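You operate a simulated robot arm through the tools that you are given. There is no shell and no other tool.

Carry out the task below with a simulated robot arm. There is one attempt and no reset: what you move stays moved.

## Task
Put things in order on the top of the bench. At the end: the blue seal box stands on top of the silver tape roll; the blue filter from the top of the bench stands where the blue seal box stood; the yellow tube lamp (marked "10W") from the top of the bench stands where the teal wind-up lamp stood; the teal wind-up lamp from the top of the bench stands where the blue filter stood; whatever was shut is shut again. Leave all else as you found it, and nothing knocked over.

The check looks at the end state, three seconds after you hand in, the way a careful person would. Anything else that was tipped, shoved, dropped, spilled or broken makes it a failure. A push-on lid holds only when it is set on centred and level and pressed home; a screw cap is set on level and turned clockwise until tight.

## Robot
A 7-joint arm with a two-finger parallel gripper, fixed in place. Base frame: the origin is at the foot of the arm, x ahead of it, y to its left, z up; the work surface is at about z = 0. Lengths are in m, angles in rad, forces in N, time in s.
With the tool pointing down near the work surface it reaches from about 0.24 to 0.62 m from the base axis. Its first joint turns from -1.152 to 1.152 rad. Payload 2.6 kg.
The tool frame sits at the grasp point between the pads (the TCP): z along the fingers, y along the line on which they close. The tips reach 0.03 m beyond it. Largest opening 0.094 m; finger width 0.028, thickness 0.01; the body of the gripper, 0.05 by 0.096 m, starts 0.055 m behind the TCP.
Orientation is that of the tool frame in the base frame, as [roll, pitch, yaw] about the fixed x, y, z axes, in that order (R = Rz(yaw) Ry(pitch) Rx(roll)). With the fingers straight down and closing along the base's y, the tool's x points along the base's -x, its y along +y and its z along -z.

## Interface
- The arm moves only by the tool play_rows. Its argument "commands" is one flat list of numbers, 6 for each row, row after row: the shift along the tool's x, y, z in cm, then the turn, a rotation vector about the tool's x, y, z in rad. In form: [x, y, z, wx, wy, wz, x, y, z, wx, wy, wz, ...]. A call has 1 to 20 rows; each row shifts and turns the commanded pose from where the row before left it, along the tool's axes as they then stand. "gripper" is the gripper command, from -1 (shut) to 1 (fully open), values between in proportion, set as the call begins (left out, the last holds). Each row takes 0.2 s and may step no farther than 0.05 m and 0.15 rad from the row before; otherwise, or with a gripper value out of range, the whole call is refused. Where a pose cannot be reached the arm comes as near as it can. A force on the tool above 40 N (or 10 N above the force at the start of the call, whichever is more), or a blocked arm, ends the call early, and 0.2 s more pass. Each finger travels about 0.072 m/s and halts on what it meets, pressing with about 22 N; the grip force reading is that of the motor and also rises with nothing between the fingers. The clock runs only during rows and for 0.2 s after the last one: add rows that do not move to give the fingers time. The reply holds the time, the measured pose of the TCP, the force on the tool along the base axes, the opening and the grip force, in the units named above and with some noise, with the torque about the TCP (base axes, N m) and any sound that the robot's microphone picked up.
- Cameras (640 x 400 px; columns grow to the right, rows downward): "scene" is fixed at [0.0411, 0.4355, 0.5632]; the picture's right is [-0.71, -0.71, 0.00], its down [-0.40, 0.40, -0.82] and it looks along [0.58, -0.58, -0.57] (base axes); focal length 324 px, centre (320, 200). "wrist" rides on the gripper at [0.076, 0.014, -0.102] in the tool frame; the picture's right is [-0.18, 0.98, 0.00], its down [-0.75, -0.14, -0.64] and it looks along [-0.63, -0.12, 0.77] (tool axes); focal length 243 px, centre (320, 200). There is no depth. A picture from a camera that has moved, and an enlarged one, comes with that camera's place and axes in the base frame and with its lens.
- capture(camera): a new picture of that camera. No time passes.
- zoom(camera, box): a new picture of the part [left, top, right, bottom] of that camera's present view, enlarged. No time passes.
- sign_off(): hands the job in; it is judged then, once.

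Nothing tells you positions but the pictures and the camera data. Unless the task says otherwise, let go and move clear before handing in.

The tools are called after ">>>" as a command line: name --argument value ..., lists and objects as JSON in quotes. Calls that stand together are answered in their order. play_rows: Moves the arm, as the interface text tells. Its arguments: {"type":"object","properties":{"commands":{"type":"array","items":{"type":"number"}},"gripper":{"type":"number"}},"required":["commands"]} The other tools are called the same way: capture (camera) takes a picture; zoom (camera, box) takes an enlarged picture of a part of a camera's view; sign_off () hands the job in.

At the start:

```text
time_s: 0.0
position: [0.3705, 0.1092, 0.3052]
orientation: [3.141, 0.0, 3.14]
wrist_force: [-0.1, -1.2, 0.1]
ft_torque: [0.0, -0.03, 0.03]
gripper_width: 0.094
finger_force: 0.1
```

scene: 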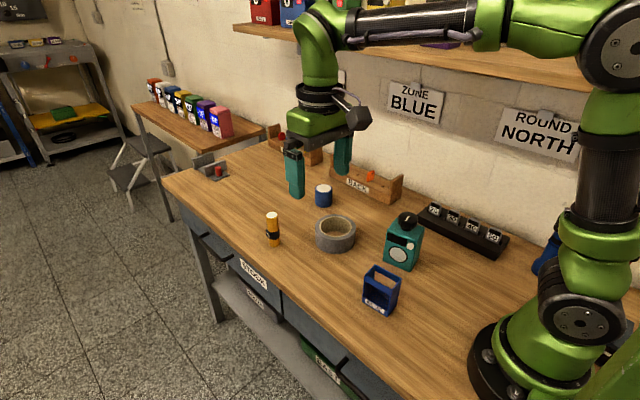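
wrist: 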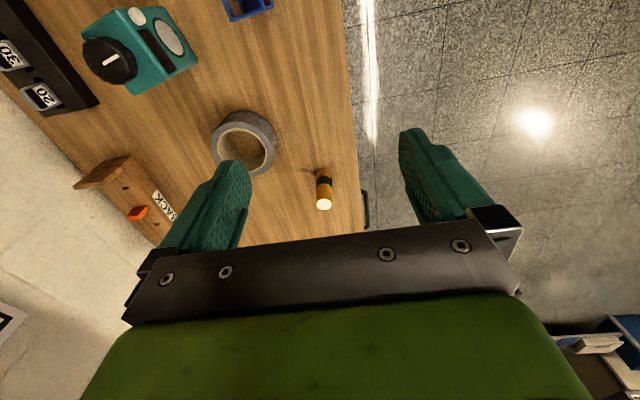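

I see a bench with a yellow tube lamp, blue filter, silver tape roll, teal wind-up lamp and a blue open box. I'll zoom in to identify everything before moving.

>>> zoom --camera "scene" --box '[240, 160, 440, 285]'

>>> zoom --camera "scene" --box '[340, 190, 540, 315]'

>>> zoom --camera "scene" --box '[160, 120, 320, 220]'

>>> zoom --camera "wrist" --box '[0, 0, 360, 225]'

>>> zoom --camera "scene" --box '[440, 200, 640, 325]'

```text
3.20 times, centred on (340, 222) of scene
camera zoom: at [0.0411, 0.4355, 0.5632], right [-0.71, -0.71, 0.0], down [-0.4, 0.4, -0.82], along [0.58, -0.58, -0.57], focal length 1036 px, centre (256, 128)
```

zoom: 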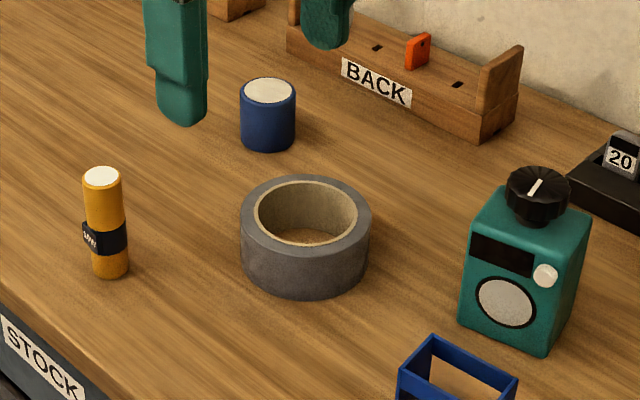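

```text
3.20 times, centred on (440, 252) of scene
camera zoom: at [0.0411, 0.4355, 0.5632], right [-0.71, -0.71, 0.0], down [-0.4, 0.4, -0.82], along [0.58, -0.58, -0.57], focal length 1036 px, centre (-64, 32)
```

zoom: 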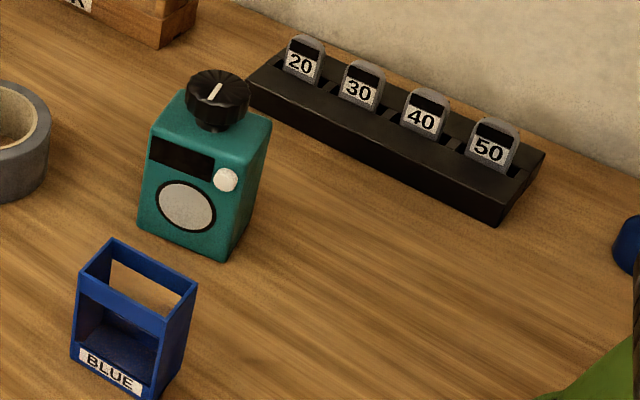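

```text
4.00 times, centred on (240, 170) of scene
camera zoom: at [0.0411, 0.4355, 0.5632], right [-0.71, -0.71, 0.0], down [-0.4, 0.4, -0.82], along [0.58, -0.58, -0.57], focal length 1294 px, centre (640, 320)
```

zoom: 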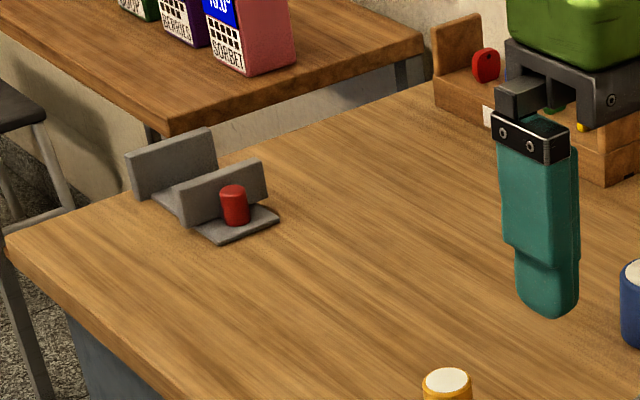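

```text
1.78 times, centred on (180, 112) of wrist
camera zoom: at [0.2946, 0.1223, 0.4101], right [0.18, 0.98, 0.0], down [0.75, -0.14, 0.64], along [0.63, -0.12, -0.77], focal length 431 px, centre (569, 356)
```

zoom: 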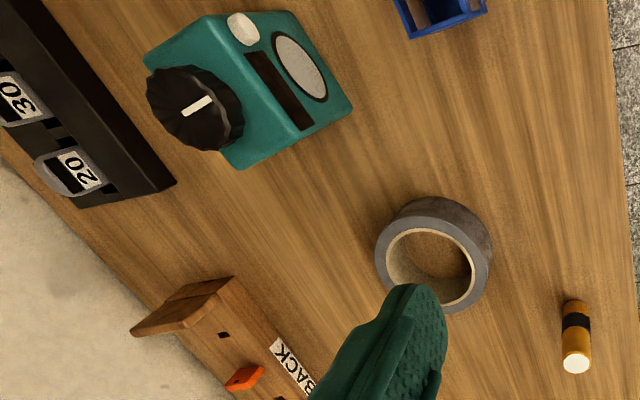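

```text
3.20 times, centred on (540, 262) of scene
camera zoom: at [0.0411, 0.4355, 0.5632], right [-0.71, -0.71, 0.0], down [-0.4, 0.4, -0.82], along [0.58, -0.58, -0.57], focal length 1036 px, centre (-384, 0)
```

zoom: 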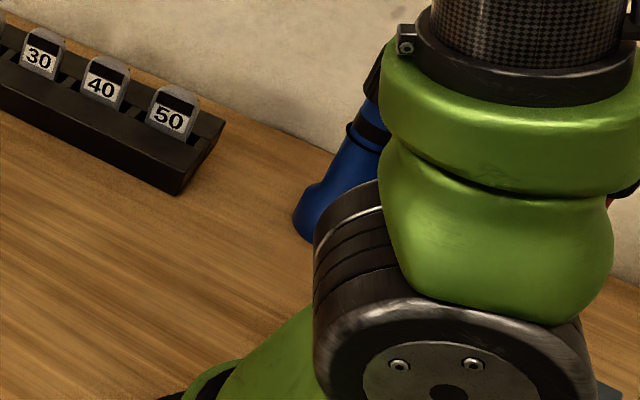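

The scene shows two blue candidates: a labelled open box near the robot and a white-topped cylinder. I'll look closer at them, and at the shelf above and the blue thing behind the arm.

>>> zoom --camera "scene" --box '[345, 250, 425, 330]'

>>> zoom --camera "scene" --box '[300, 170, 364, 220]'

>>> zoom --camera "scene" --box '[240, 0, 480, 150]'

>>> zoom --camera "scene" --box '[250, 205, 300, 250]'

>>> zoom --camera "wrist" --box '[180, 0, 380, 125]'

```text
5.00 times, centred on (385, 290) of scene
camera zoom: at [0.0411, 0.4355, 0.5632], right [-0.71, -0.71, 0.0], down [-0.4, 0.4, -0.82], along [0.58, -0.58, -0.57], focal length 1618 px, centre (-5, -250)
```

zoom: 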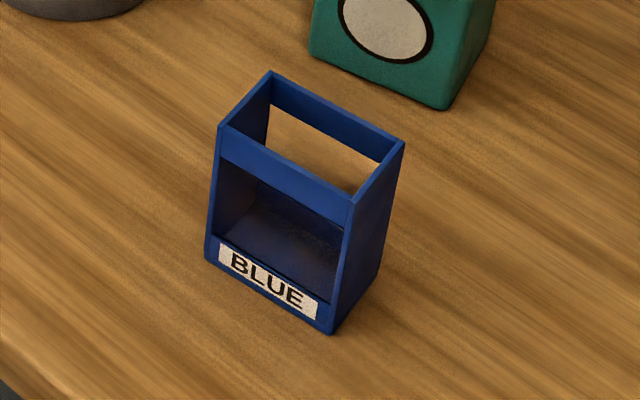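

```text
8.00 times, centred on (332, 195) of scene
camera zoom: at [0.0411, 0.4355, 0.5632], right [-0.71, -0.71, 0.0], down [-0.4, 0.4, -0.82], along [0.58, -0.58, -0.57], focal length 2589 px, centre (224, 240)
```

zoom: 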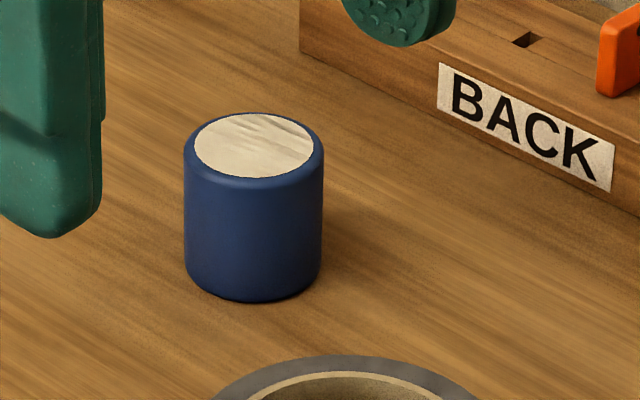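

```text
2.67 times, centred on (360, 75) of scene
camera zoom: at [0.0411, 0.4355, 0.5632], right [-0.71, -0.71, 0.0], down [-0.4, 0.4, -0.82], along [0.58, -0.58, -0.57], focal length 863 px, centre (213, 533)
```

zoom: 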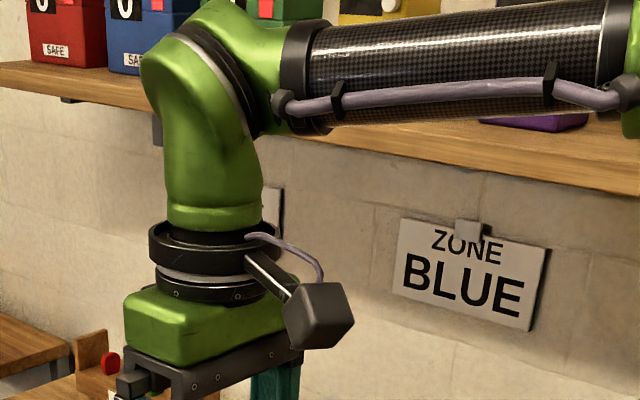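

```text
8.89 times, centred on (275, 228) of scene
camera zoom: at [0.0411, 0.4355, 0.5632], right [-0.71, -0.71, 0.0], down [-0.4, 0.4, -0.82], along [0.58, -0.58, -0.57], focal length 2877 px, centre (720, -44)
```

zoom: 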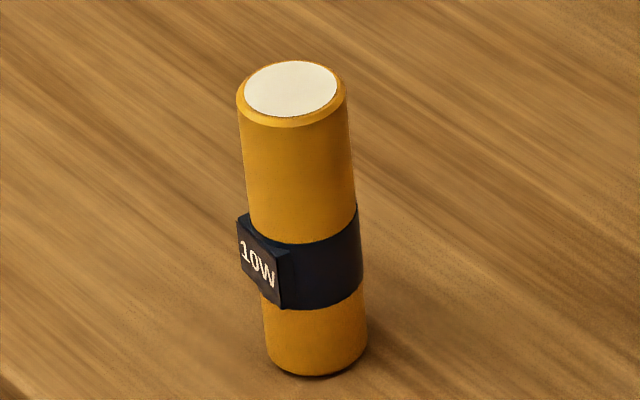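

```text
3.20 times, centred on (280, 62) of wrist
camera zoom: at [0.2946, 0.1223, 0.4101], right [0.18, 0.98, 0.0], down [0.75, -0.14, 0.64], along [0.63, -0.12, -0.77], focal length 776 px, centre (448, 640)
```

zoom: 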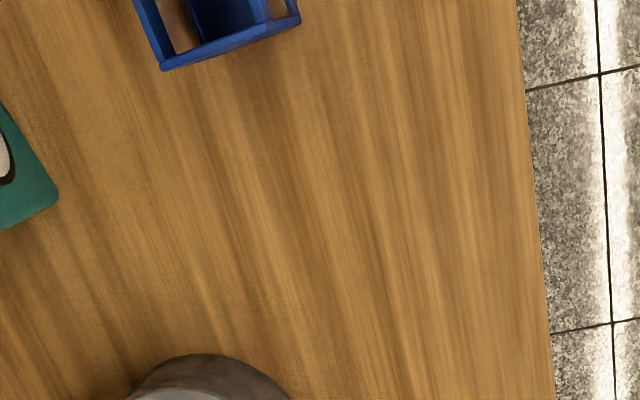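

The box labelled BLUE should be the seal box, and the white-topped blue cylinder the filter. Next I move the wrist camera back and up for an overview and better measurements.

>>> play_rows --commands '[2.5, -2.7, -1.9, 0, 0, 0, 2.5, -2.7, -1.9, 0, 0, 0, 2.5, -2.7, -1.9, 0, 0, 0, 2.5, -2.7, -1.9, 0, 0, 0, 0, 0, 0, 0, 0, 0]' --gripper 1

>>> capture --camera "wrist"

>>> capture --camera "scene"

```text
time_s: 1.2
position: [0.272, 0.0029, 0.3838]
orientation: [-3.141, 0.001, 3.141]
wrist_force: [0.2, -0.7, -0.7]
ft_torque: [-0.01, 0.0, -0.01]
gripper_width: 0.0938
finger_force: 0.0
```

```text
taken
camera wrist: at [0.196, 0.0155, 0.487], right [0.18, 0.98, 0.0], down [0.75, -0.14, 0.64], along [0.63, -0.12, -0.77], focal length 243 px, centre (320, 200)
```

wrist: 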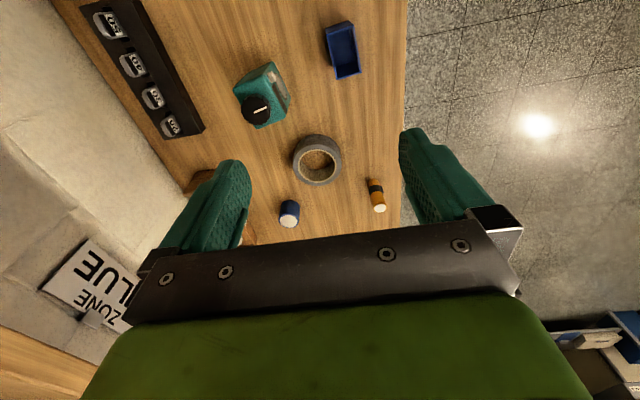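

```text
taken
```

scene: 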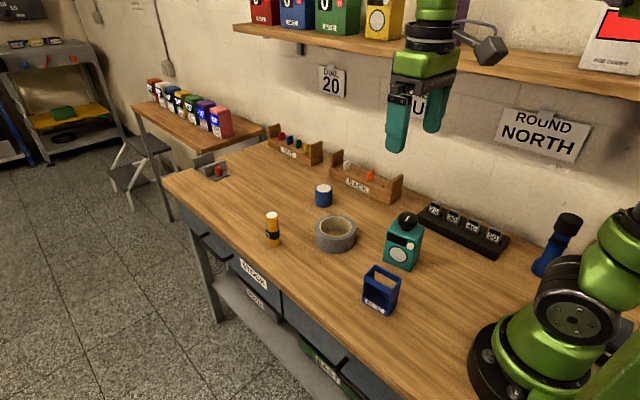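

The overview shows the box, teal lamp, tape, filter and yellow lamp on the bench. I'll zoom in for measurements.

>>> zoom --camera "wrist" --box '[220, 0, 420, 125]'

>>> zoom --camera "wrist" --box '[230, 115, 400, 235]'

>>> zoom --camera "scene" --box '[300, 170, 440, 280]'

>>> zoom --camera "scene" --box '[240, 120, 420, 230]'

>>> zoom --camera "scene" --box '[480, 0, 640, 280]'

```text
3.20 times, centred on (320, 62) of wrist
camera zoom: at [0.196, 0.0155, 0.487], right [0.18, 0.98, 0.0], down [0.75, -0.14, 0.64], along [0.63, -0.12, -0.77], focal length 776 px, centre (320, 640)
```

zoom: 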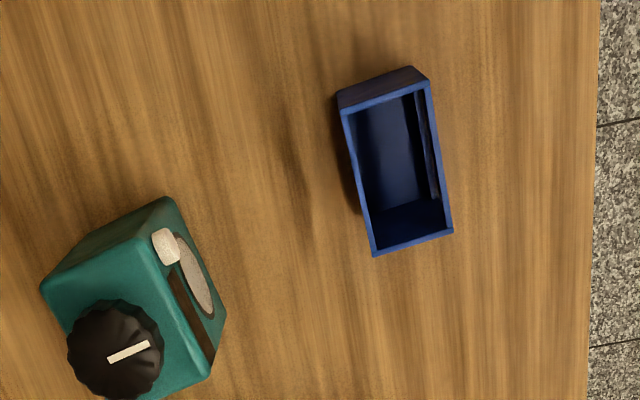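

```text
3.33 times, centred on (315, 175) of wrist
camera zoom: at [0.196, 0.0155, 0.487], right [0.18, 0.98, 0.0], down [0.75, -0.14, 0.64], along [0.63, -0.12, -0.77], focal length 809 px, centre (337, 283)
```

zoom: 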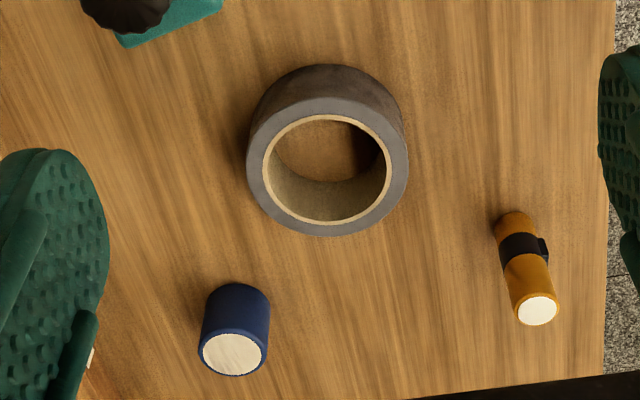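

```text
3.64 times, centred on (370, 225) of scene
camera zoom: at [0.0411, 0.4355, 0.5632], right [-0.71, -0.71, 0.0], down [-0.4, 0.4, -0.82], along [0.58, -0.58, -0.57], focal length 1177 px, centre (138, 109)
```

zoom: 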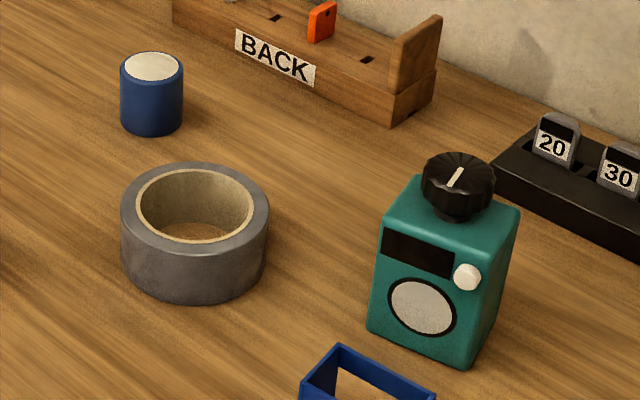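

```text
3.56 times, centred on (330, 175) of scene
camera zoom: at [0.0411, 0.4355, 0.5632], right [-0.71, -0.71, 0.0], down [-0.4, 0.4, -0.82], along [0.58, -0.58, -0.57], focal length 1151 px, centre (284, 289)
```

zoom: 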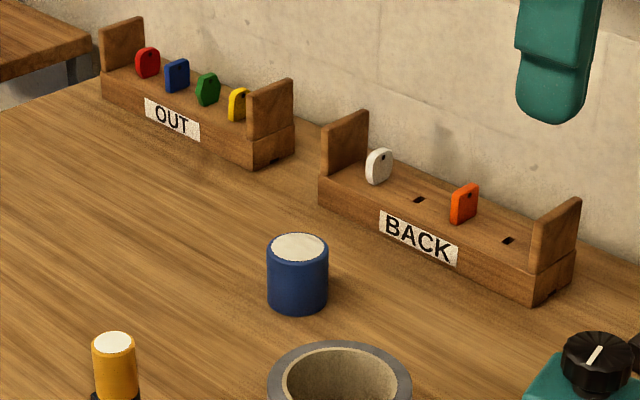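

```text
1.43 times, centred on (560, 140) of scene
camera zoom: at [0.0411, 0.4355, 0.5632], right [-0.71, -0.71, 0.0], down [-0.4, 0.4, -0.82], along [0.58, -0.58, -0.57], focal length 462 px, centre (-23, 286)
```

zoom: 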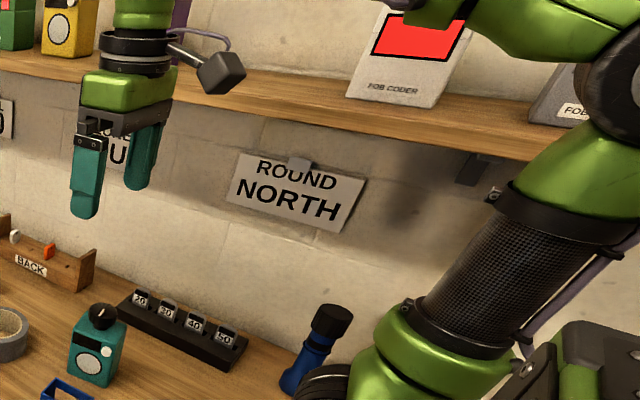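

Box footprint is about 6 x 4 cm, 8 cm high, near (0.263, 0.040). I move down to hover above it and take a close view to refine.

>>> play_rows --commands '[0.15, 0.6, 3.6, 0, 0, 0, 0.15, 0.6, 3.6, 0, 0, 0, 0.15, 0.6, 3.6, 0, 0, 0, 0.15, 0.6, 3.6, 0, 0, 0, 0.15, 0.6, 3.6, 0, 0, 0, 0.15, 0.6, 3.6, 0, 0, 0, 0, 0, 0, 0, 0, 0]' --gripper 1

>>> capture --camera "wrist"

>>> capture --camera "scene"

```text
time_s: 2.8
position: [0.2626, 0.0341, 0.1658]
orientation: [-3.14, 0.0, 3.141]
wrist_force: [0.4, -0.1, -0.3]
ft_torque: [0.01, 0.0, -0.01]
gripper_width: 0.0939
finger_force: 0.1
```

```text
taken
camera wrist: at [0.1861, 0.0491, 0.2695], right [0.18, 0.98, 0.0], down [0.75, -0.14, 0.64], along [0.63, -0.12, -0.77], focal length 243 px, centre (320, 200)
```

wrist: 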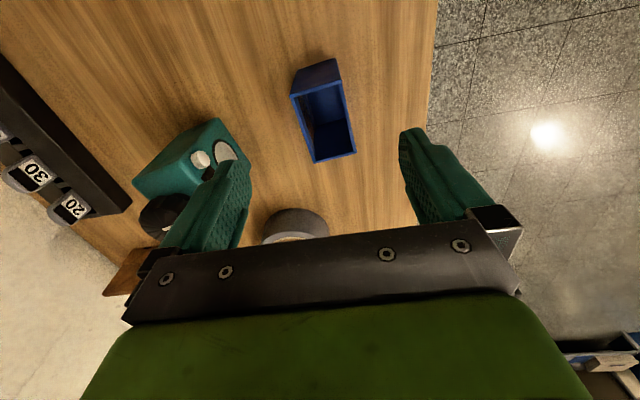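

```text
taken
```

scene: 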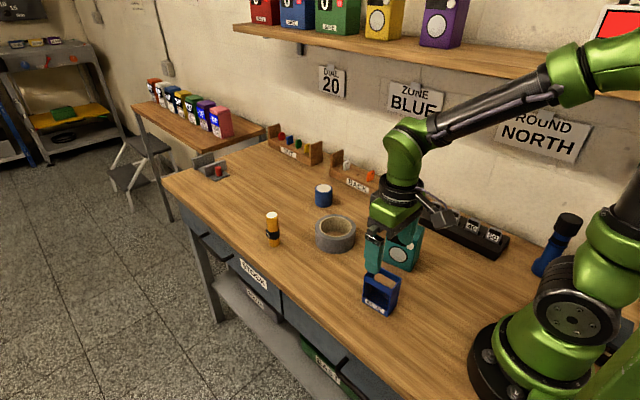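

The box is now between and below the fingers. I zoom to get precise rim corners.

>>> zoom --camera "wrist" --box '[240, 50, 400, 170]'

>>> zoom --camera "scene" --box '[340, 230, 440, 330]'

```text
3.33 times, centred on (320, 110) of wrist
camera zoom: at [0.1861, 0.0491, 0.2695], right [0.18, 0.98, 0.0], down [0.75, -0.14, 0.64], along [0.63, -0.12, -0.77], focal length 809 px, centre (320, 500)
```

zoom: 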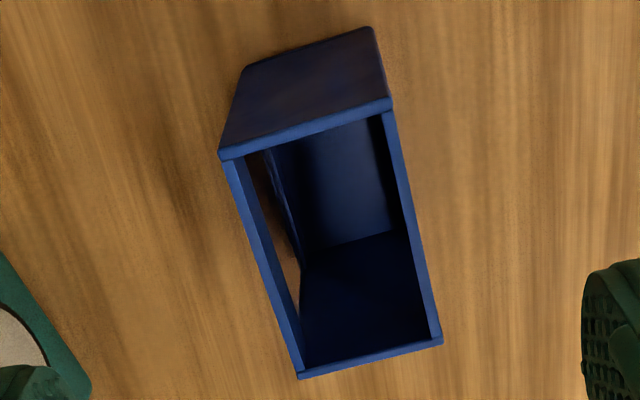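

```text
4.00 times, centred on (390, 280) of scene
camera zoom: at [0.0411, 0.4355, 0.5632], right [-0.71, -0.71, 0.0], down [-0.4, 0.4, -0.82], along [0.58, -0.58, -0.57], focal length 1294 px, centre (40, -120)
```

zoom: 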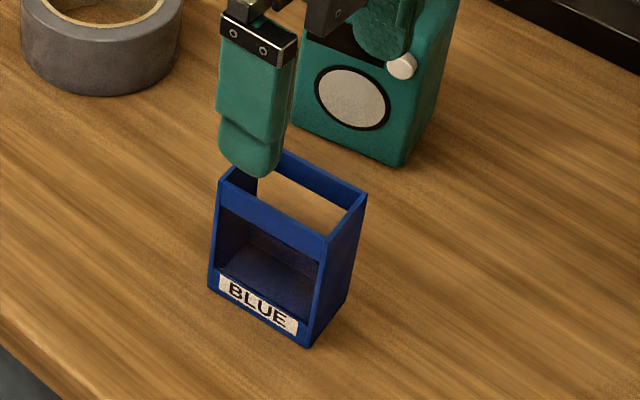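

The rim fits a 6 x 4 x 8 cm box centred at (0.266, 0.039), turned about 5.5°. I align the gripper with it, staying above, and check the reading noise.

>>> play_rows --commands '[-0.4, 0.35, 0, 0, 0, -0.095, 0, 0, 0, 0, 0, 0, 0, 0, 0, 0, 0, 0]'

>>> play_rows --commands '[0, 0, 0, 0, 0, 0]'

>>> play_rows --commands '[0, 0, 0, 0, 0, 0]'

>>> zoom --camera "wrist" --box '[200, 40, 440, 190]'

```text
time_s: 3.6
position: [0.2661, 0.0385, 0.167]
orientation: [3.141, 0.0, -3.045]
wrist_force: [0.1, -0.4, 0.7]
ft_torque: [-0.02, 0.01, -0.02]
gripper_width: 0.094
finger_force: 0.1
```

```text
time_s: 4.0
position: [0.2654, 0.0398, 0.1661]
orientation: [3.14, 0.0, -3.048]
wrist_force: [-0.4, -0.5, -0.4]
ft_torque: [0.0, 0.01, 0.0]
gripper_width: 0.094
finger_force: 0.1
```

```text
time_s: 4.4
position: [0.2662, 0.0403, 0.166]
orientation: [-3.141, 0.0, -3.049]
wrist_force: [0.0, 0.4, -0.4]
ft_torque: [0.0, 0.02, 0.04]
gripper_width: 0.0941
finger_force: 0.1
```

```text
2.67 times, centred on (320, 115) of wrist
camera zoom: at [0.1892, 0.046, 0.2699], right [0.09, 1.0, 0.0], down [0.76, -0.07, 0.64], along [0.64, -0.06, -0.77], focal length 647 px, centre (320, 427)
```

zoom: 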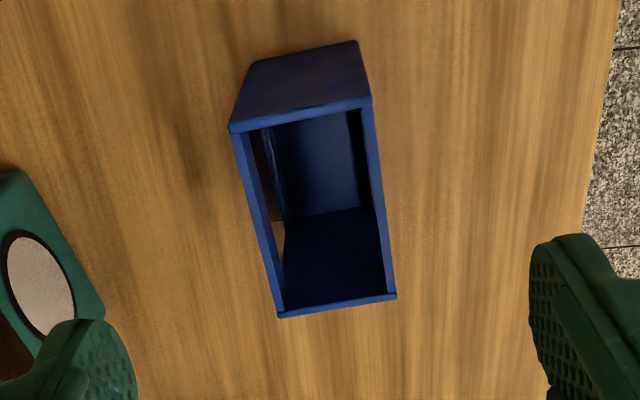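

The gripper is centred over the box. I descend so the pads meet the upper bars and side, then close.

>>> play_rows --commands '[0, 0, 3.4, 0, 0, 0, 0, 0, 3.4, 0, 0, 0, 0, 0, 3.2, 0, 0, 0, 0, 0, 0, 0, 0, 0]'

>>> capture --camera "wrist"

>>> zoom --camera "scene" --box '[320, 220, 440, 330]'

```text
time_s: 5.4
position: [0.2679, 0.0401, 0.0659]
orientation: [3.141, -0.001, -3.047]
wrist_force: [-0.8, 0.8, -0.3]
ft_torque: [0.01, -0.05, -0.03]
gripper_width: 0.0939
finger_force: 0.0
```

```text
taken
camera wrist: at [0.1904, 0.0472, 0.1698], right [0.09, 1.0, 0.0], down [0.76, -0.07, 0.64], along [0.64, -0.06, -0.77], focal length 243 px, centre (320, 200)
```

wrist: 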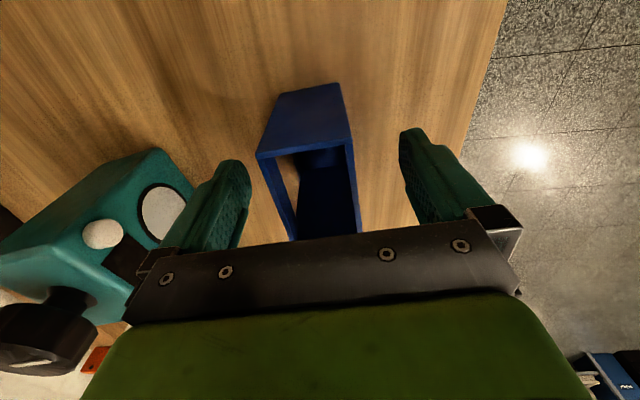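

```text
3.64 times, centred on (380, 275) of scene
camera zoom: at [0.0411, 0.4355, 0.5632], right [-0.71, -0.71, 0.0], down [-0.4, 0.4, -0.82], along [0.58, -0.58, -0.57], focal length 1177 px, centre (102, -73)
```

zoom: 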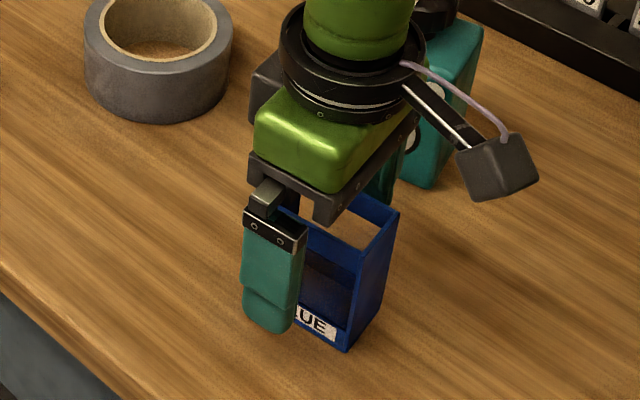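

Fingers straddle the box cleanly. Closing now.

>>> play_rows --commands '[0, 0, 0, 0, 0, 0, 0, 0, 0, 0, 0, 0, 0, 0, 0, 0, 0, 0, 0, 0, 0, 0, 0, 0]' --gripper -1

>>> zoom --camera "scene" --box '[320, 220, 440, 330]'

>>> capture --camera "wrist"

```text
time_s: 6.4
position: [0.2682, 0.0409, 0.0667]
orientation: [-3.142, 0.0, -3.047]
wrist_force: [1.0, -0.8, -0.3]
ft_torque: [-0.02, -0.01, 0.0]
gripper_width: 0.0427
finger_force: 21.8
```

```text
3.64 times, centred on (380, 275) of scene
camera zoom: at [0.0411, 0.4355, 0.5632], right [-0.71, -0.71, 0.0], down [-0.4, 0.4, -0.82], along [0.58, -0.58, -0.57], focal length 1177 px, centre (102, -73)
```

zoom: 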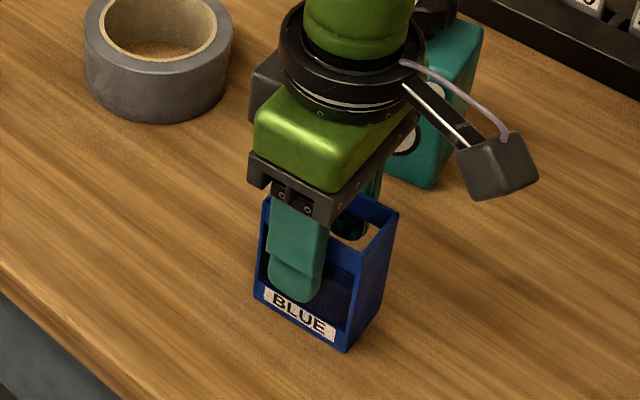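

```text
taken
camera wrist: at [0.1906, 0.0471, 0.1702], right [0.09, 1.0, 0.0], down [0.76, -0.07, 0.64], along [0.64, -0.06, -0.77], focal length 243 px, centre (320, 200)
```

wrist: 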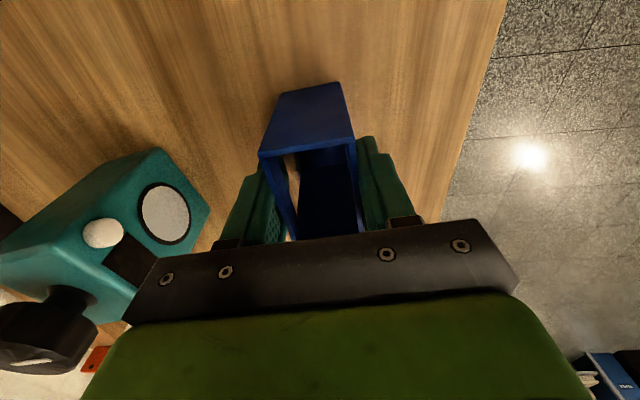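

The grip holds at 4.3 cm width. Lifting straight up, then moving to where the wrist camera can measure the tape roll.

>>> play_rows --commands '[0, 0, -1, 0, 0, 0, 0, 0, -3, 0, 0, 0, 0, 0, -4, 0, 0, 0, 0, 0, -4, 0, 0, 0, 0, 0, -4, 0, 0, 0, 0, 0, -4, 0, 0, 0, -4.0, 2.6, -1.5, 0, 0, 0, -4.0, 2.6, -1.5, 0, 0, 0, 0, 0, 0, 0, 0, 0]'

>>> capture --camera "wrist"

>>> capture --camera "scene"

```text
time_s: 8.4
position: [0.3401, 0.1008, 0.2966]
orientation: [3.141, 0.001, -3.048]
wrist_force: [-0.1, 0.8, -0.8]
ft_torque: [-0.02, 0.02, 0.02]
gripper_width: 0.0431
finger_force: 22.2
```

```text
taken
camera wrist: at [0.2632, 0.1065, 0.4005], right [0.09, 1.0, 0.0], down [0.76, -0.07, 0.64], along [0.64, -0.06, -0.77], focal length 243 px, centre (320, 200)
```

wrist: 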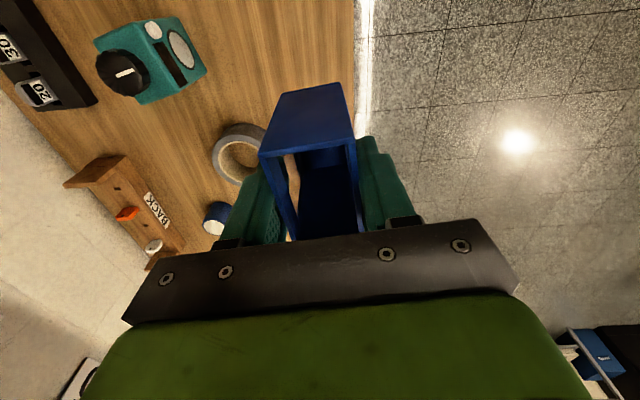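

```text
taken
```

scene: 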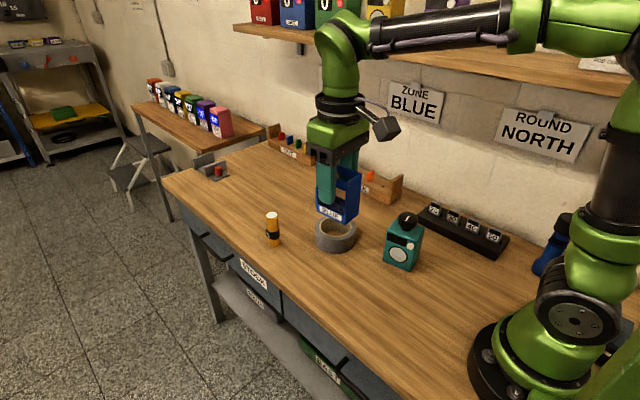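

The tape is half hidden behind the held box. I shift a little further for a clear view.

>>> play_rows --commands '[-2.8, 2.75, 0, 0, 0, 0, -2.8, 2.75, 0, 0, 0, 0, 0, 0, 0, 0, 0, 0]'

>>> zoom --camera "wrist" --box '[160, 60, 280, 170]'

>>> capture --camera "wrist"

```text
time_s: 9.2
position: [0.3901, 0.1588, 0.2962]
orientation: [-3.141, 0.0, -3.048]
wrist_force: [-0.1, -0.1, 0.6]
ft_torque: [0.03, -0.03, -0.05]
gripper_width: 0.043
finger_force: 22.2
```

```text
3.64 times, centred on (220, 115) of wrist
camera zoom: at [0.314, 0.1648, 0.4002], right [0.09, 1.0, 0.0], down [0.76, -0.07, 0.64], along [0.64, -0.06, -0.77], focal length 882 px, centre (684, 509)
```

zoom: 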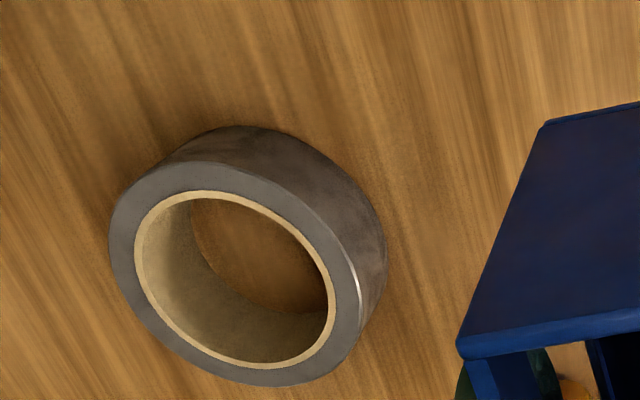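

```text
taken
camera wrist: at [0.314, 0.1648, 0.4002], right [0.09, 1.0, 0.0], down [0.76, -0.07, 0.64], along [0.64, -0.06, -0.77], focal length 243 px, centre (320, 200)
```

wrist: 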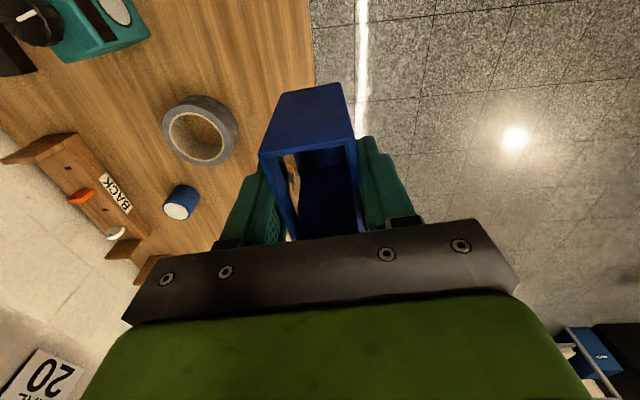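

The tape centre is about (0.4665, -0.045), outer radius 5.2 cm, hole radius 3.85 cm, height 4 cm. The box (diagonal 7.4 cm) would drop through the 7.7 cm hole if centred, so I'll stand it on the rim side, offset about 3.3 cm toward +y. I move above that spot first.

>>> play_rows --commands '[-1.16, -3.54, 0, 0, 0, 0, -1.16, -3.54, 0, 0, 0, 0, -1.16, -3.54, 0, 0, 0, 0, -1.16, -3.54, 0, 0, 0, 0, -1.16, -3.54, 0, 0, 0, 0, 0, 0, 4, 0, 0, 0, 0, 0, 4, 0, 0, 0, 0, 0, 4, 0, 0, 0, 0, 0, 0, 0, 0, 0]'

>>> capture --camera "wrist"

>>> capture --camera "scene"

>>> zoom --camera "scene" --box '[270, 160, 390, 270]'

```text
time_s: 11.2
position: [0.4651, -0.0104, 0.1764]
orientation: [3.141, 0.0, -3.047]
wrist_force: [0.6, 0.2, -0.6]
ft_torque: [0.02, 0.03, -0.01]
gripper_width: 0.0429
finger_force: 21.5
```

```text
taken
camera wrist: at [0.3886, -0.0043, 0.2799], right [0.09, 1.0, 0.0], down [0.76, -0.07, 0.64], along [0.64, -0.06, -0.77], focal length 243 px, centre (320, 200)
```

wrist: 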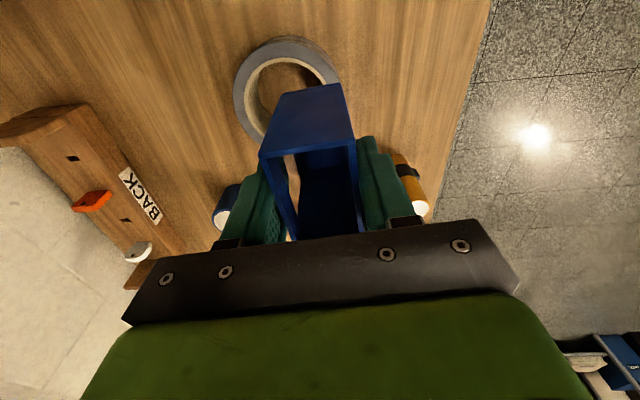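

```text
taken
```

scene: 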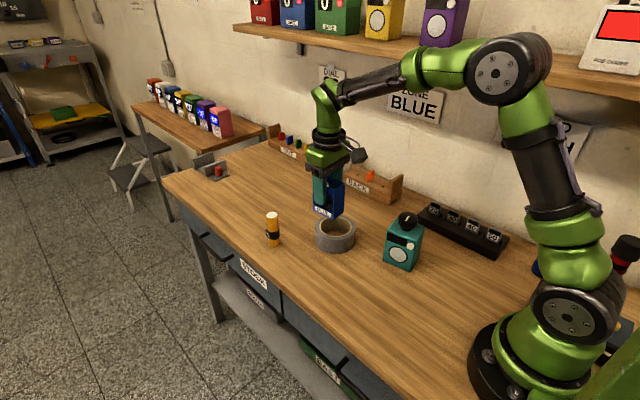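

```text
3.64 times, centred on (330, 215) of scene
camera zoom: at [0.0411, 0.4355, 0.5632], right [-0.71, -0.71, 0.0], down [-0.4, 0.4, -0.82], along [0.58, -0.58, -0.57], focal length 1177 px, centre (284, 146)
```

zoom: 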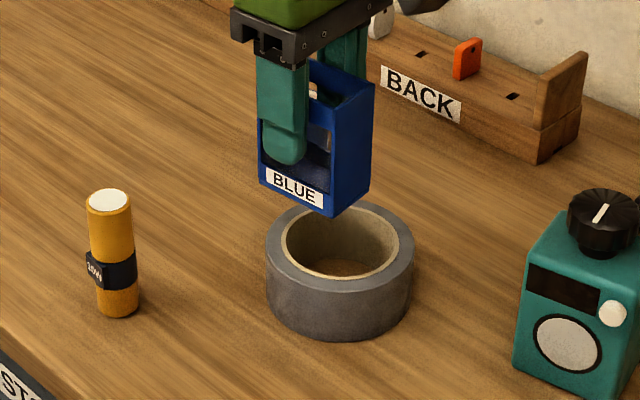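

The box hangs over the +y rim of the tape. I descend most of the way, then check before touching down gently.

>>> play_rows --commands '[0, 0.15, 3, 0, 0, 0, 0, 0, 2.5, 0, 0, 0, 0, 0, 0, 0, 0, 0]'

>>> zoom --camera "scene" --box '[290, 180, 380, 260]'

>>> zoom --camera "wrist" --box '[200, 20, 440, 240]'

```text
time_s: 12.0
position: [0.4649, -0.0086, 0.1207]
orientation: [-3.141, 0.001, -3.047]
wrist_force: [-0.4, 1.1, -0.7]
ft_torque: [0.0, -0.01, 0.01]
gripper_width: 0.043
finger_force: 22.5
```

```text
5.00 times, centred on (335, 220) of scene
camera zoom: at [0.0411, 0.4355, 0.5632], right [-0.71, -0.71, 0.0], down [-0.4, 0.4, -0.82], along [0.58, -0.58, -0.57], focal length 1618 px, centre (245, 100)
```

zoom: 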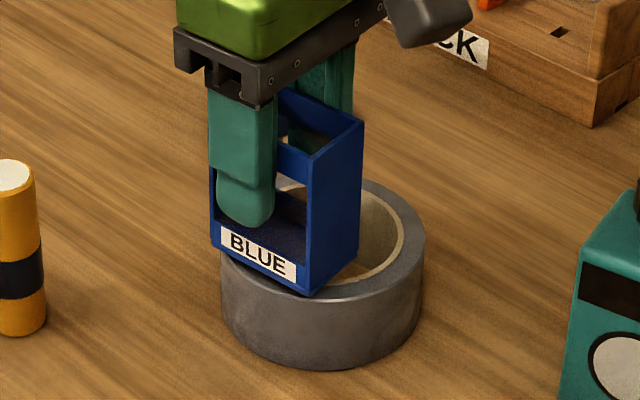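

```text
1.82 times, centred on (320, 130) of wrist
camera zoom: at [0.3878, -0.0028, 0.2239], right [0.09, 1.0, 0.0], down [0.76, -0.07, 0.64], along [0.64, -0.06, -0.77], focal length 441 px, centre (320, 327)
```

zoom: 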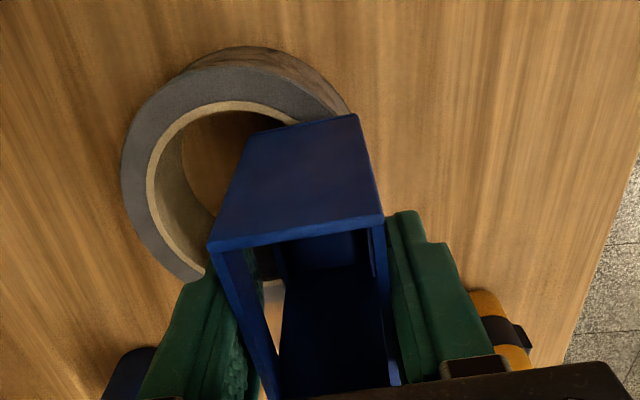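

The box is just above the rim with both front corners over the tape ring. Lowering in small steps.

>>> play_rows --commands '[0, 0, 0.8, 0, 0, 0, 0, 0, 0.3, 0, 0, 0, 0, 0, 0.2, 0, 0, 0]'

>>> play_rows --commands '[0, 0, 0.15, 0, 0, 0]'

>>> zoom --camera "scene" --box '[290, 180, 380, 260]'

```text
time_s: 12.8
position: [0.467, -0.0084, 0.1086]
orientation: [3.141, 0.005, -3.046]
wrist_force: [0.0, 1.6, 21.0]
ft_torque: [-0.05, -0.09, -0.01]
gripper_width: 0.0436
finger_force: 22.1
```

```text
time_s: 13.2
position: [0.4658, -0.0089, 0.1075]
orientation: [3.14, 0.004, -3.044]
wrist_force: [2.5, 1.7, 20.7]
ft_torque: [-0.01, -0.06, 0.0]
gripper_width: 0.0433
finger_force: 22.0
```

```text
5.00 times, centred on (335, 220) of scene
camera zoom: at [0.041, 0.4355, 0.5632], right [-0.71, -0.71, 0.0], down [-0.4, 0.4, -0.82], along [0.58, -0.58, -0.57], focal length 1618 px, centre (245, 100)
```

zoom: 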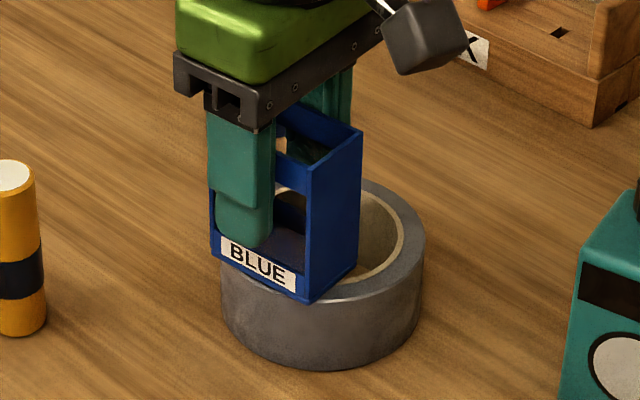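

Contact with the tape rim is felt (about 21 N). I ease off slightly and open the fingers gently.

>>> play_rows --commands '[0, 0, -0.2, 0, 0, 0, 0, 0, 0, 0, 0, 0]'

>>> play_rows --commands '[0, 0, 0, 0, 0, 0, 0, 0, 0, 0, 0, 0]' --gripper 0.1

>>> zoom --camera "scene" --box '[290, 180, 380, 260]'

>>> zoom --camera "wrist" --box '[200, 20, 440, 240]'

```text
time_s: 13.8
position: [0.4622, -0.0085, 0.1078]
orientation: [3.141, -0.005, -3.049]
wrist_force: [1.3, -0.6, 3.2]
ft_torque: [-0.06, -0.15, -0.02]
gripper_width: 0.0429
finger_force: 22.6
```

```text
time_s: 14.4
position: [0.4649, -0.0085, 0.1079]
orientation: [-3.14, -0.001, -3.048]
wrist_force: [-0.1, -0.4, 0.3]
ft_torque: [0.0, 0.01, 0.01]
gripper_width: 0.0515
finger_force: 0.1
```

```text
5.00 times, centred on (335, 220) of scene
camera zoom: at [0.0411, 0.4355, 0.5632], right [-0.71, -0.71, 0.0], down [-0.4, 0.4, -0.82], along [0.58, -0.58, -0.57], focal length 1618 px, centre (245, 100)
```

zoom: 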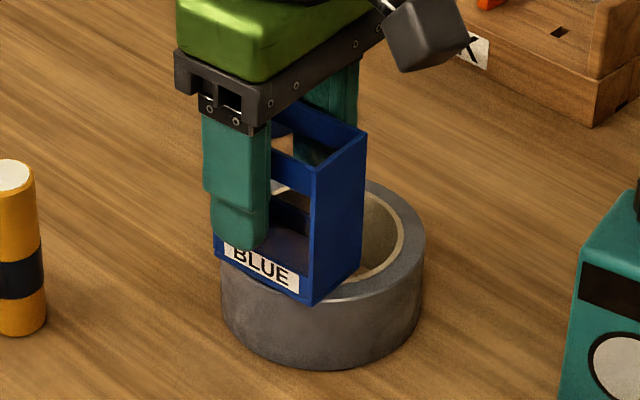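

```text
1.82 times, centred on (320, 130) of wrist
camera zoom: at [0.3879, -0.0028, 0.2125], right [0.09, 1.0, 0.0], down [0.76, -0.07, 0.64], along [0.64, -0.06, -0.77], focal length 441 px, centre (320, 327)
```

zoom: 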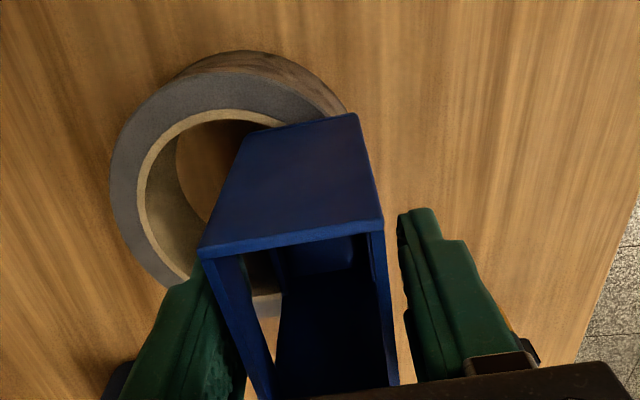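

The grip is released. I check closely whether the box is standing level before pulling away.

>>> zoom --camera "scene" --box '[320, 195, 380, 245]'

>>> play_rows --commands '[0, 0, 0, 0, 0, 0, 0, 0, 0, 0, 0, 0]' --gripper 0.4

>>> zoom --camera "scene" --box '[290, 180, 380, 260]'

>>> zoom --camera "wrist" --box '[200, 20, 440, 240]'

```text
8.00 times, centred on (350, 220) of scene
camera zoom: at [0.0411, 0.4355, 0.5632], right [-0.71, -0.71, 0.0], down [-0.4, 0.4, -0.82], along [0.58, -0.58, -0.57], focal length 2589 px, centre (80, 40)
```

zoom: 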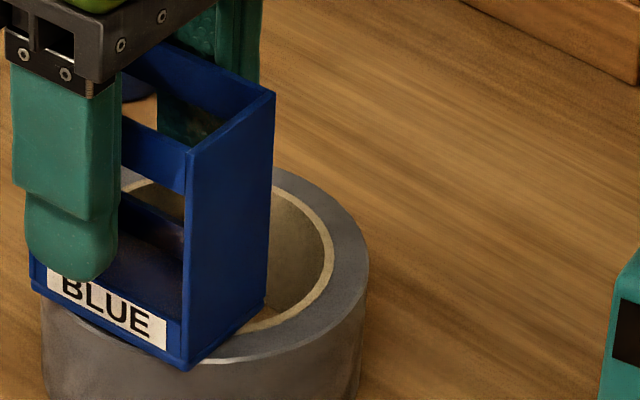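

```text
time_s: 15.0
position: [0.4652, -0.0081, 0.1089]
orientation: [-3.14, 0.0, -3.048]
wrist_force: [0.5, 0.0, 0.2]
ft_torque: [0.01, -0.03, -0.05]
gripper_width: 0.0657
finger_force: 0.1
```

```text
5.00 times, centred on (335, 220) of scene
camera zoom: at [0.0411, 0.4355, 0.5632], right [-0.71, -0.71, 0.0], down [-0.4, 0.4, -0.82], along [0.58, -0.58, -0.57], focal length 1618 px, centre (245, 100)
```

zoom: 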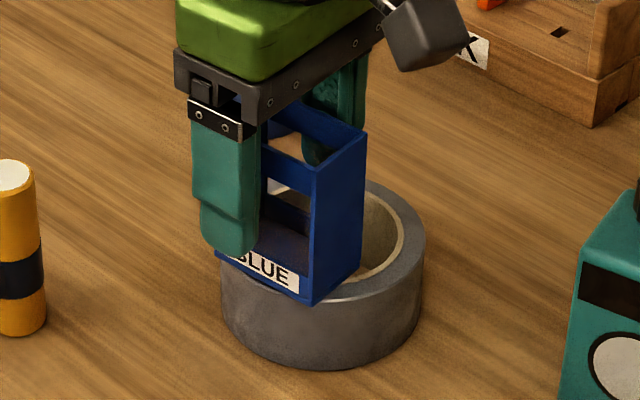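

```text
1.82 times, centred on (320, 130) of wrist
camera zoom: at [0.3881, -0.0028, 0.2128], right [0.09, 1.0, 0.0], down [0.76, -0.07, 0.64], along [0.64, -0.06, -0.77], focal length 441 px, centre (320, 327)
```

zoom: 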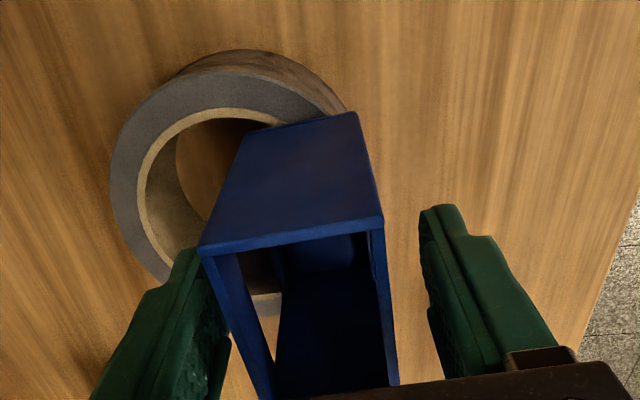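

The box stands on the rim by itself and did not move as the fingers opened. I open fully, lift straight up, and go look at the filter.

>>> play_rows --commands '[0, 0, 0, 0, 0, 0, 0, 0, 0, 0, 0, 0, 0, 0, -2, 0, 0, 0, 0, 0, -4, 0, 0, 0, 0, 0, -4, 0, 0, 0, 0, 0, -4, 0, 0, 0, -0.82, -3.76, 0, 0, 0, 0, -0.82, -3.76, 0, 0, 0, 0, -0.82, -3.76, 0, 0, 0, 0.095, 0, 0, 0, 0, 0, 0]' --gripper 1

>>> capture --camera "wrist"

>>> capture --camera "scene"

>>> zoom --camera "scene" --box '[290, 180, 380, 260]'

```text
time_s: 17.2
position: [0.4998, -0.1207, 0.2501]
orientation: [3.141, 0.0, 3.139]
wrist_force: [0.1, -0.6, -0.1]
ft_torque: [0.02, 0.05, -0.01]
gripper_width: 0.0938
finger_force: 0.0
```

```text
taken
camera wrist: at [0.4236, -0.1066, 0.3534], right [0.19, 0.98, 0.0], down [0.75, -0.14, 0.64], along [0.63, -0.12, -0.77], focal length 243 px, centre (320, 200)
```

wrist: 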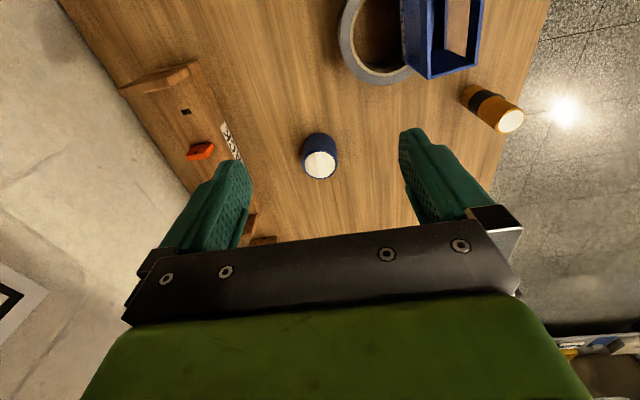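

```text
taken
```

scene: 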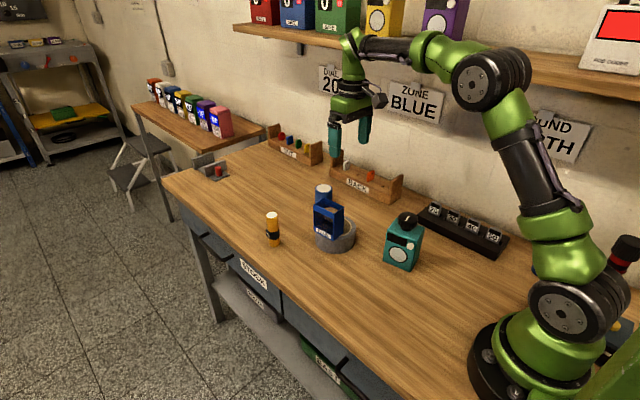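

```text
5.00 times, centred on (335, 220) of scene
camera zoom: at [0.0411, 0.4355, 0.5632], right [-0.71, -0.71, 0.0], down [-0.4, 0.4, -0.82], along [0.58, -0.58, -0.57], focal length 1618 px, centre (245, 100)
```

zoom: 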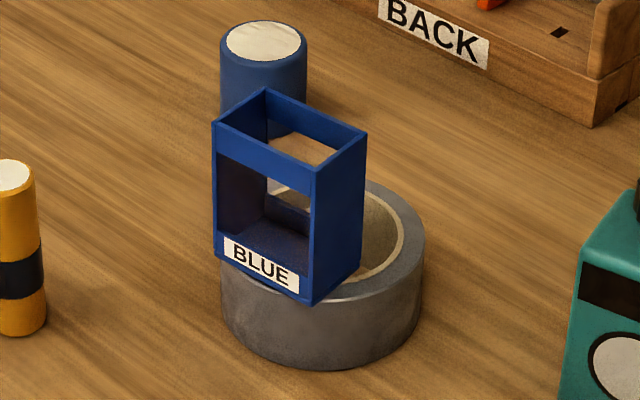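

The box stands steady on the tape roll. Now measure the filter from this view.

>>> zoom --camera "wrist" --box '[260, 110, 380, 200]'

>>> zoom --camera "wrist" --box '[320, 0, 540, 150]'

```text
4.44 times, centred on (320, 155) of wrist
camera zoom: at [0.4236, -0.1066, 0.3534], right [0.19, 0.98, 0.0], down [0.75, -0.14, 0.64], along [0.63, -0.12, -0.77], focal length 1078 px, centre (320, 400)
```

zoom: 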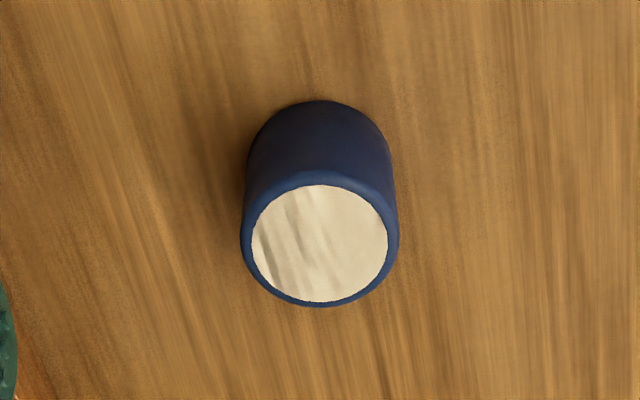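

```text
2.67 times, centred on (430, 75) of wrist
camera zoom: at [0.4236, -0.1066, 0.3534], right [0.19, 0.98, 0.0], down [0.75, -0.14, 0.64], along [0.63, -0.12, -0.77], focal length 647 px, centre (27, 533)
```

zoom: 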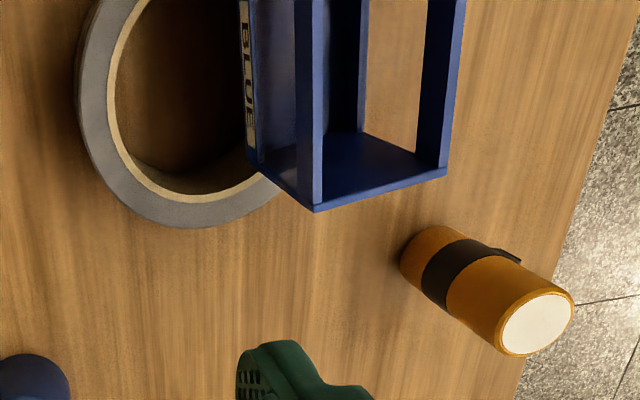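

The filter is about 5.1 cm wide, 5.5 cm tall, centred near (0.604, -0.141), close to the reach limit. I move above it.

>>> play_rows --commands '[-2.5, -0.5, 2.5, 0, 0, 0, -2.5, -0.5, 2.5, 0, 0, 0, -2.5, -0.5, 2.5, 0, 0, 0, -2.6, -0.5, 2.5, 0, 0, 0, 0, 0, 0, 0, 0, 0]' --gripper 1

>>> capture --camera "wrist"

>>> capture --camera "scene"

```text
time_s: 18.4
position: [0.5905, -0.1333, 0.1562]
orientation: [3.141, -0.001, -3.141]
wrist_force: [0.5, -0.3, -0.5]
ft_torque: [0.0, -0.04, 0.0]
gripper_width: 0.0938
finger_force: 0.1
out of reach, approached as far as the arm can: row 4
```

```text
taken
camera wrist: at [0.5151, -0.1197, 0.2596], right [0.18, 0.98, 0.0], down [0.75, -0.14, 0.64], along [0.63, -0.12, -0.77], focal length 243 px, centre (320, 200)
```

wrist: 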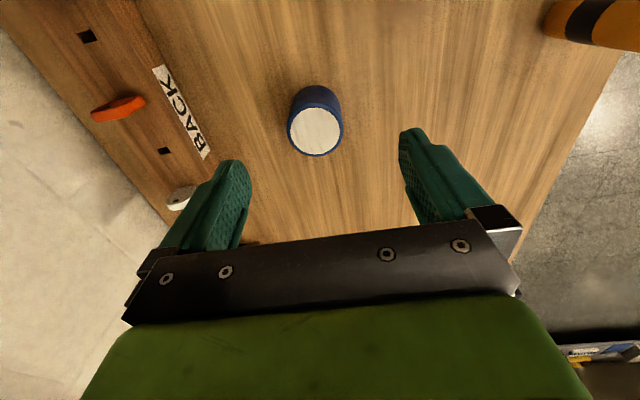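

```text
taken
```

scene: 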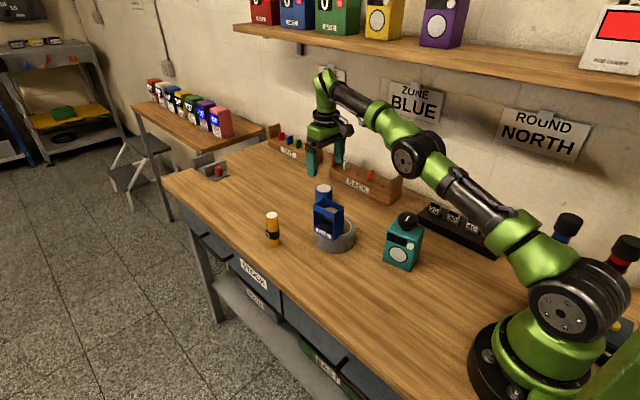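

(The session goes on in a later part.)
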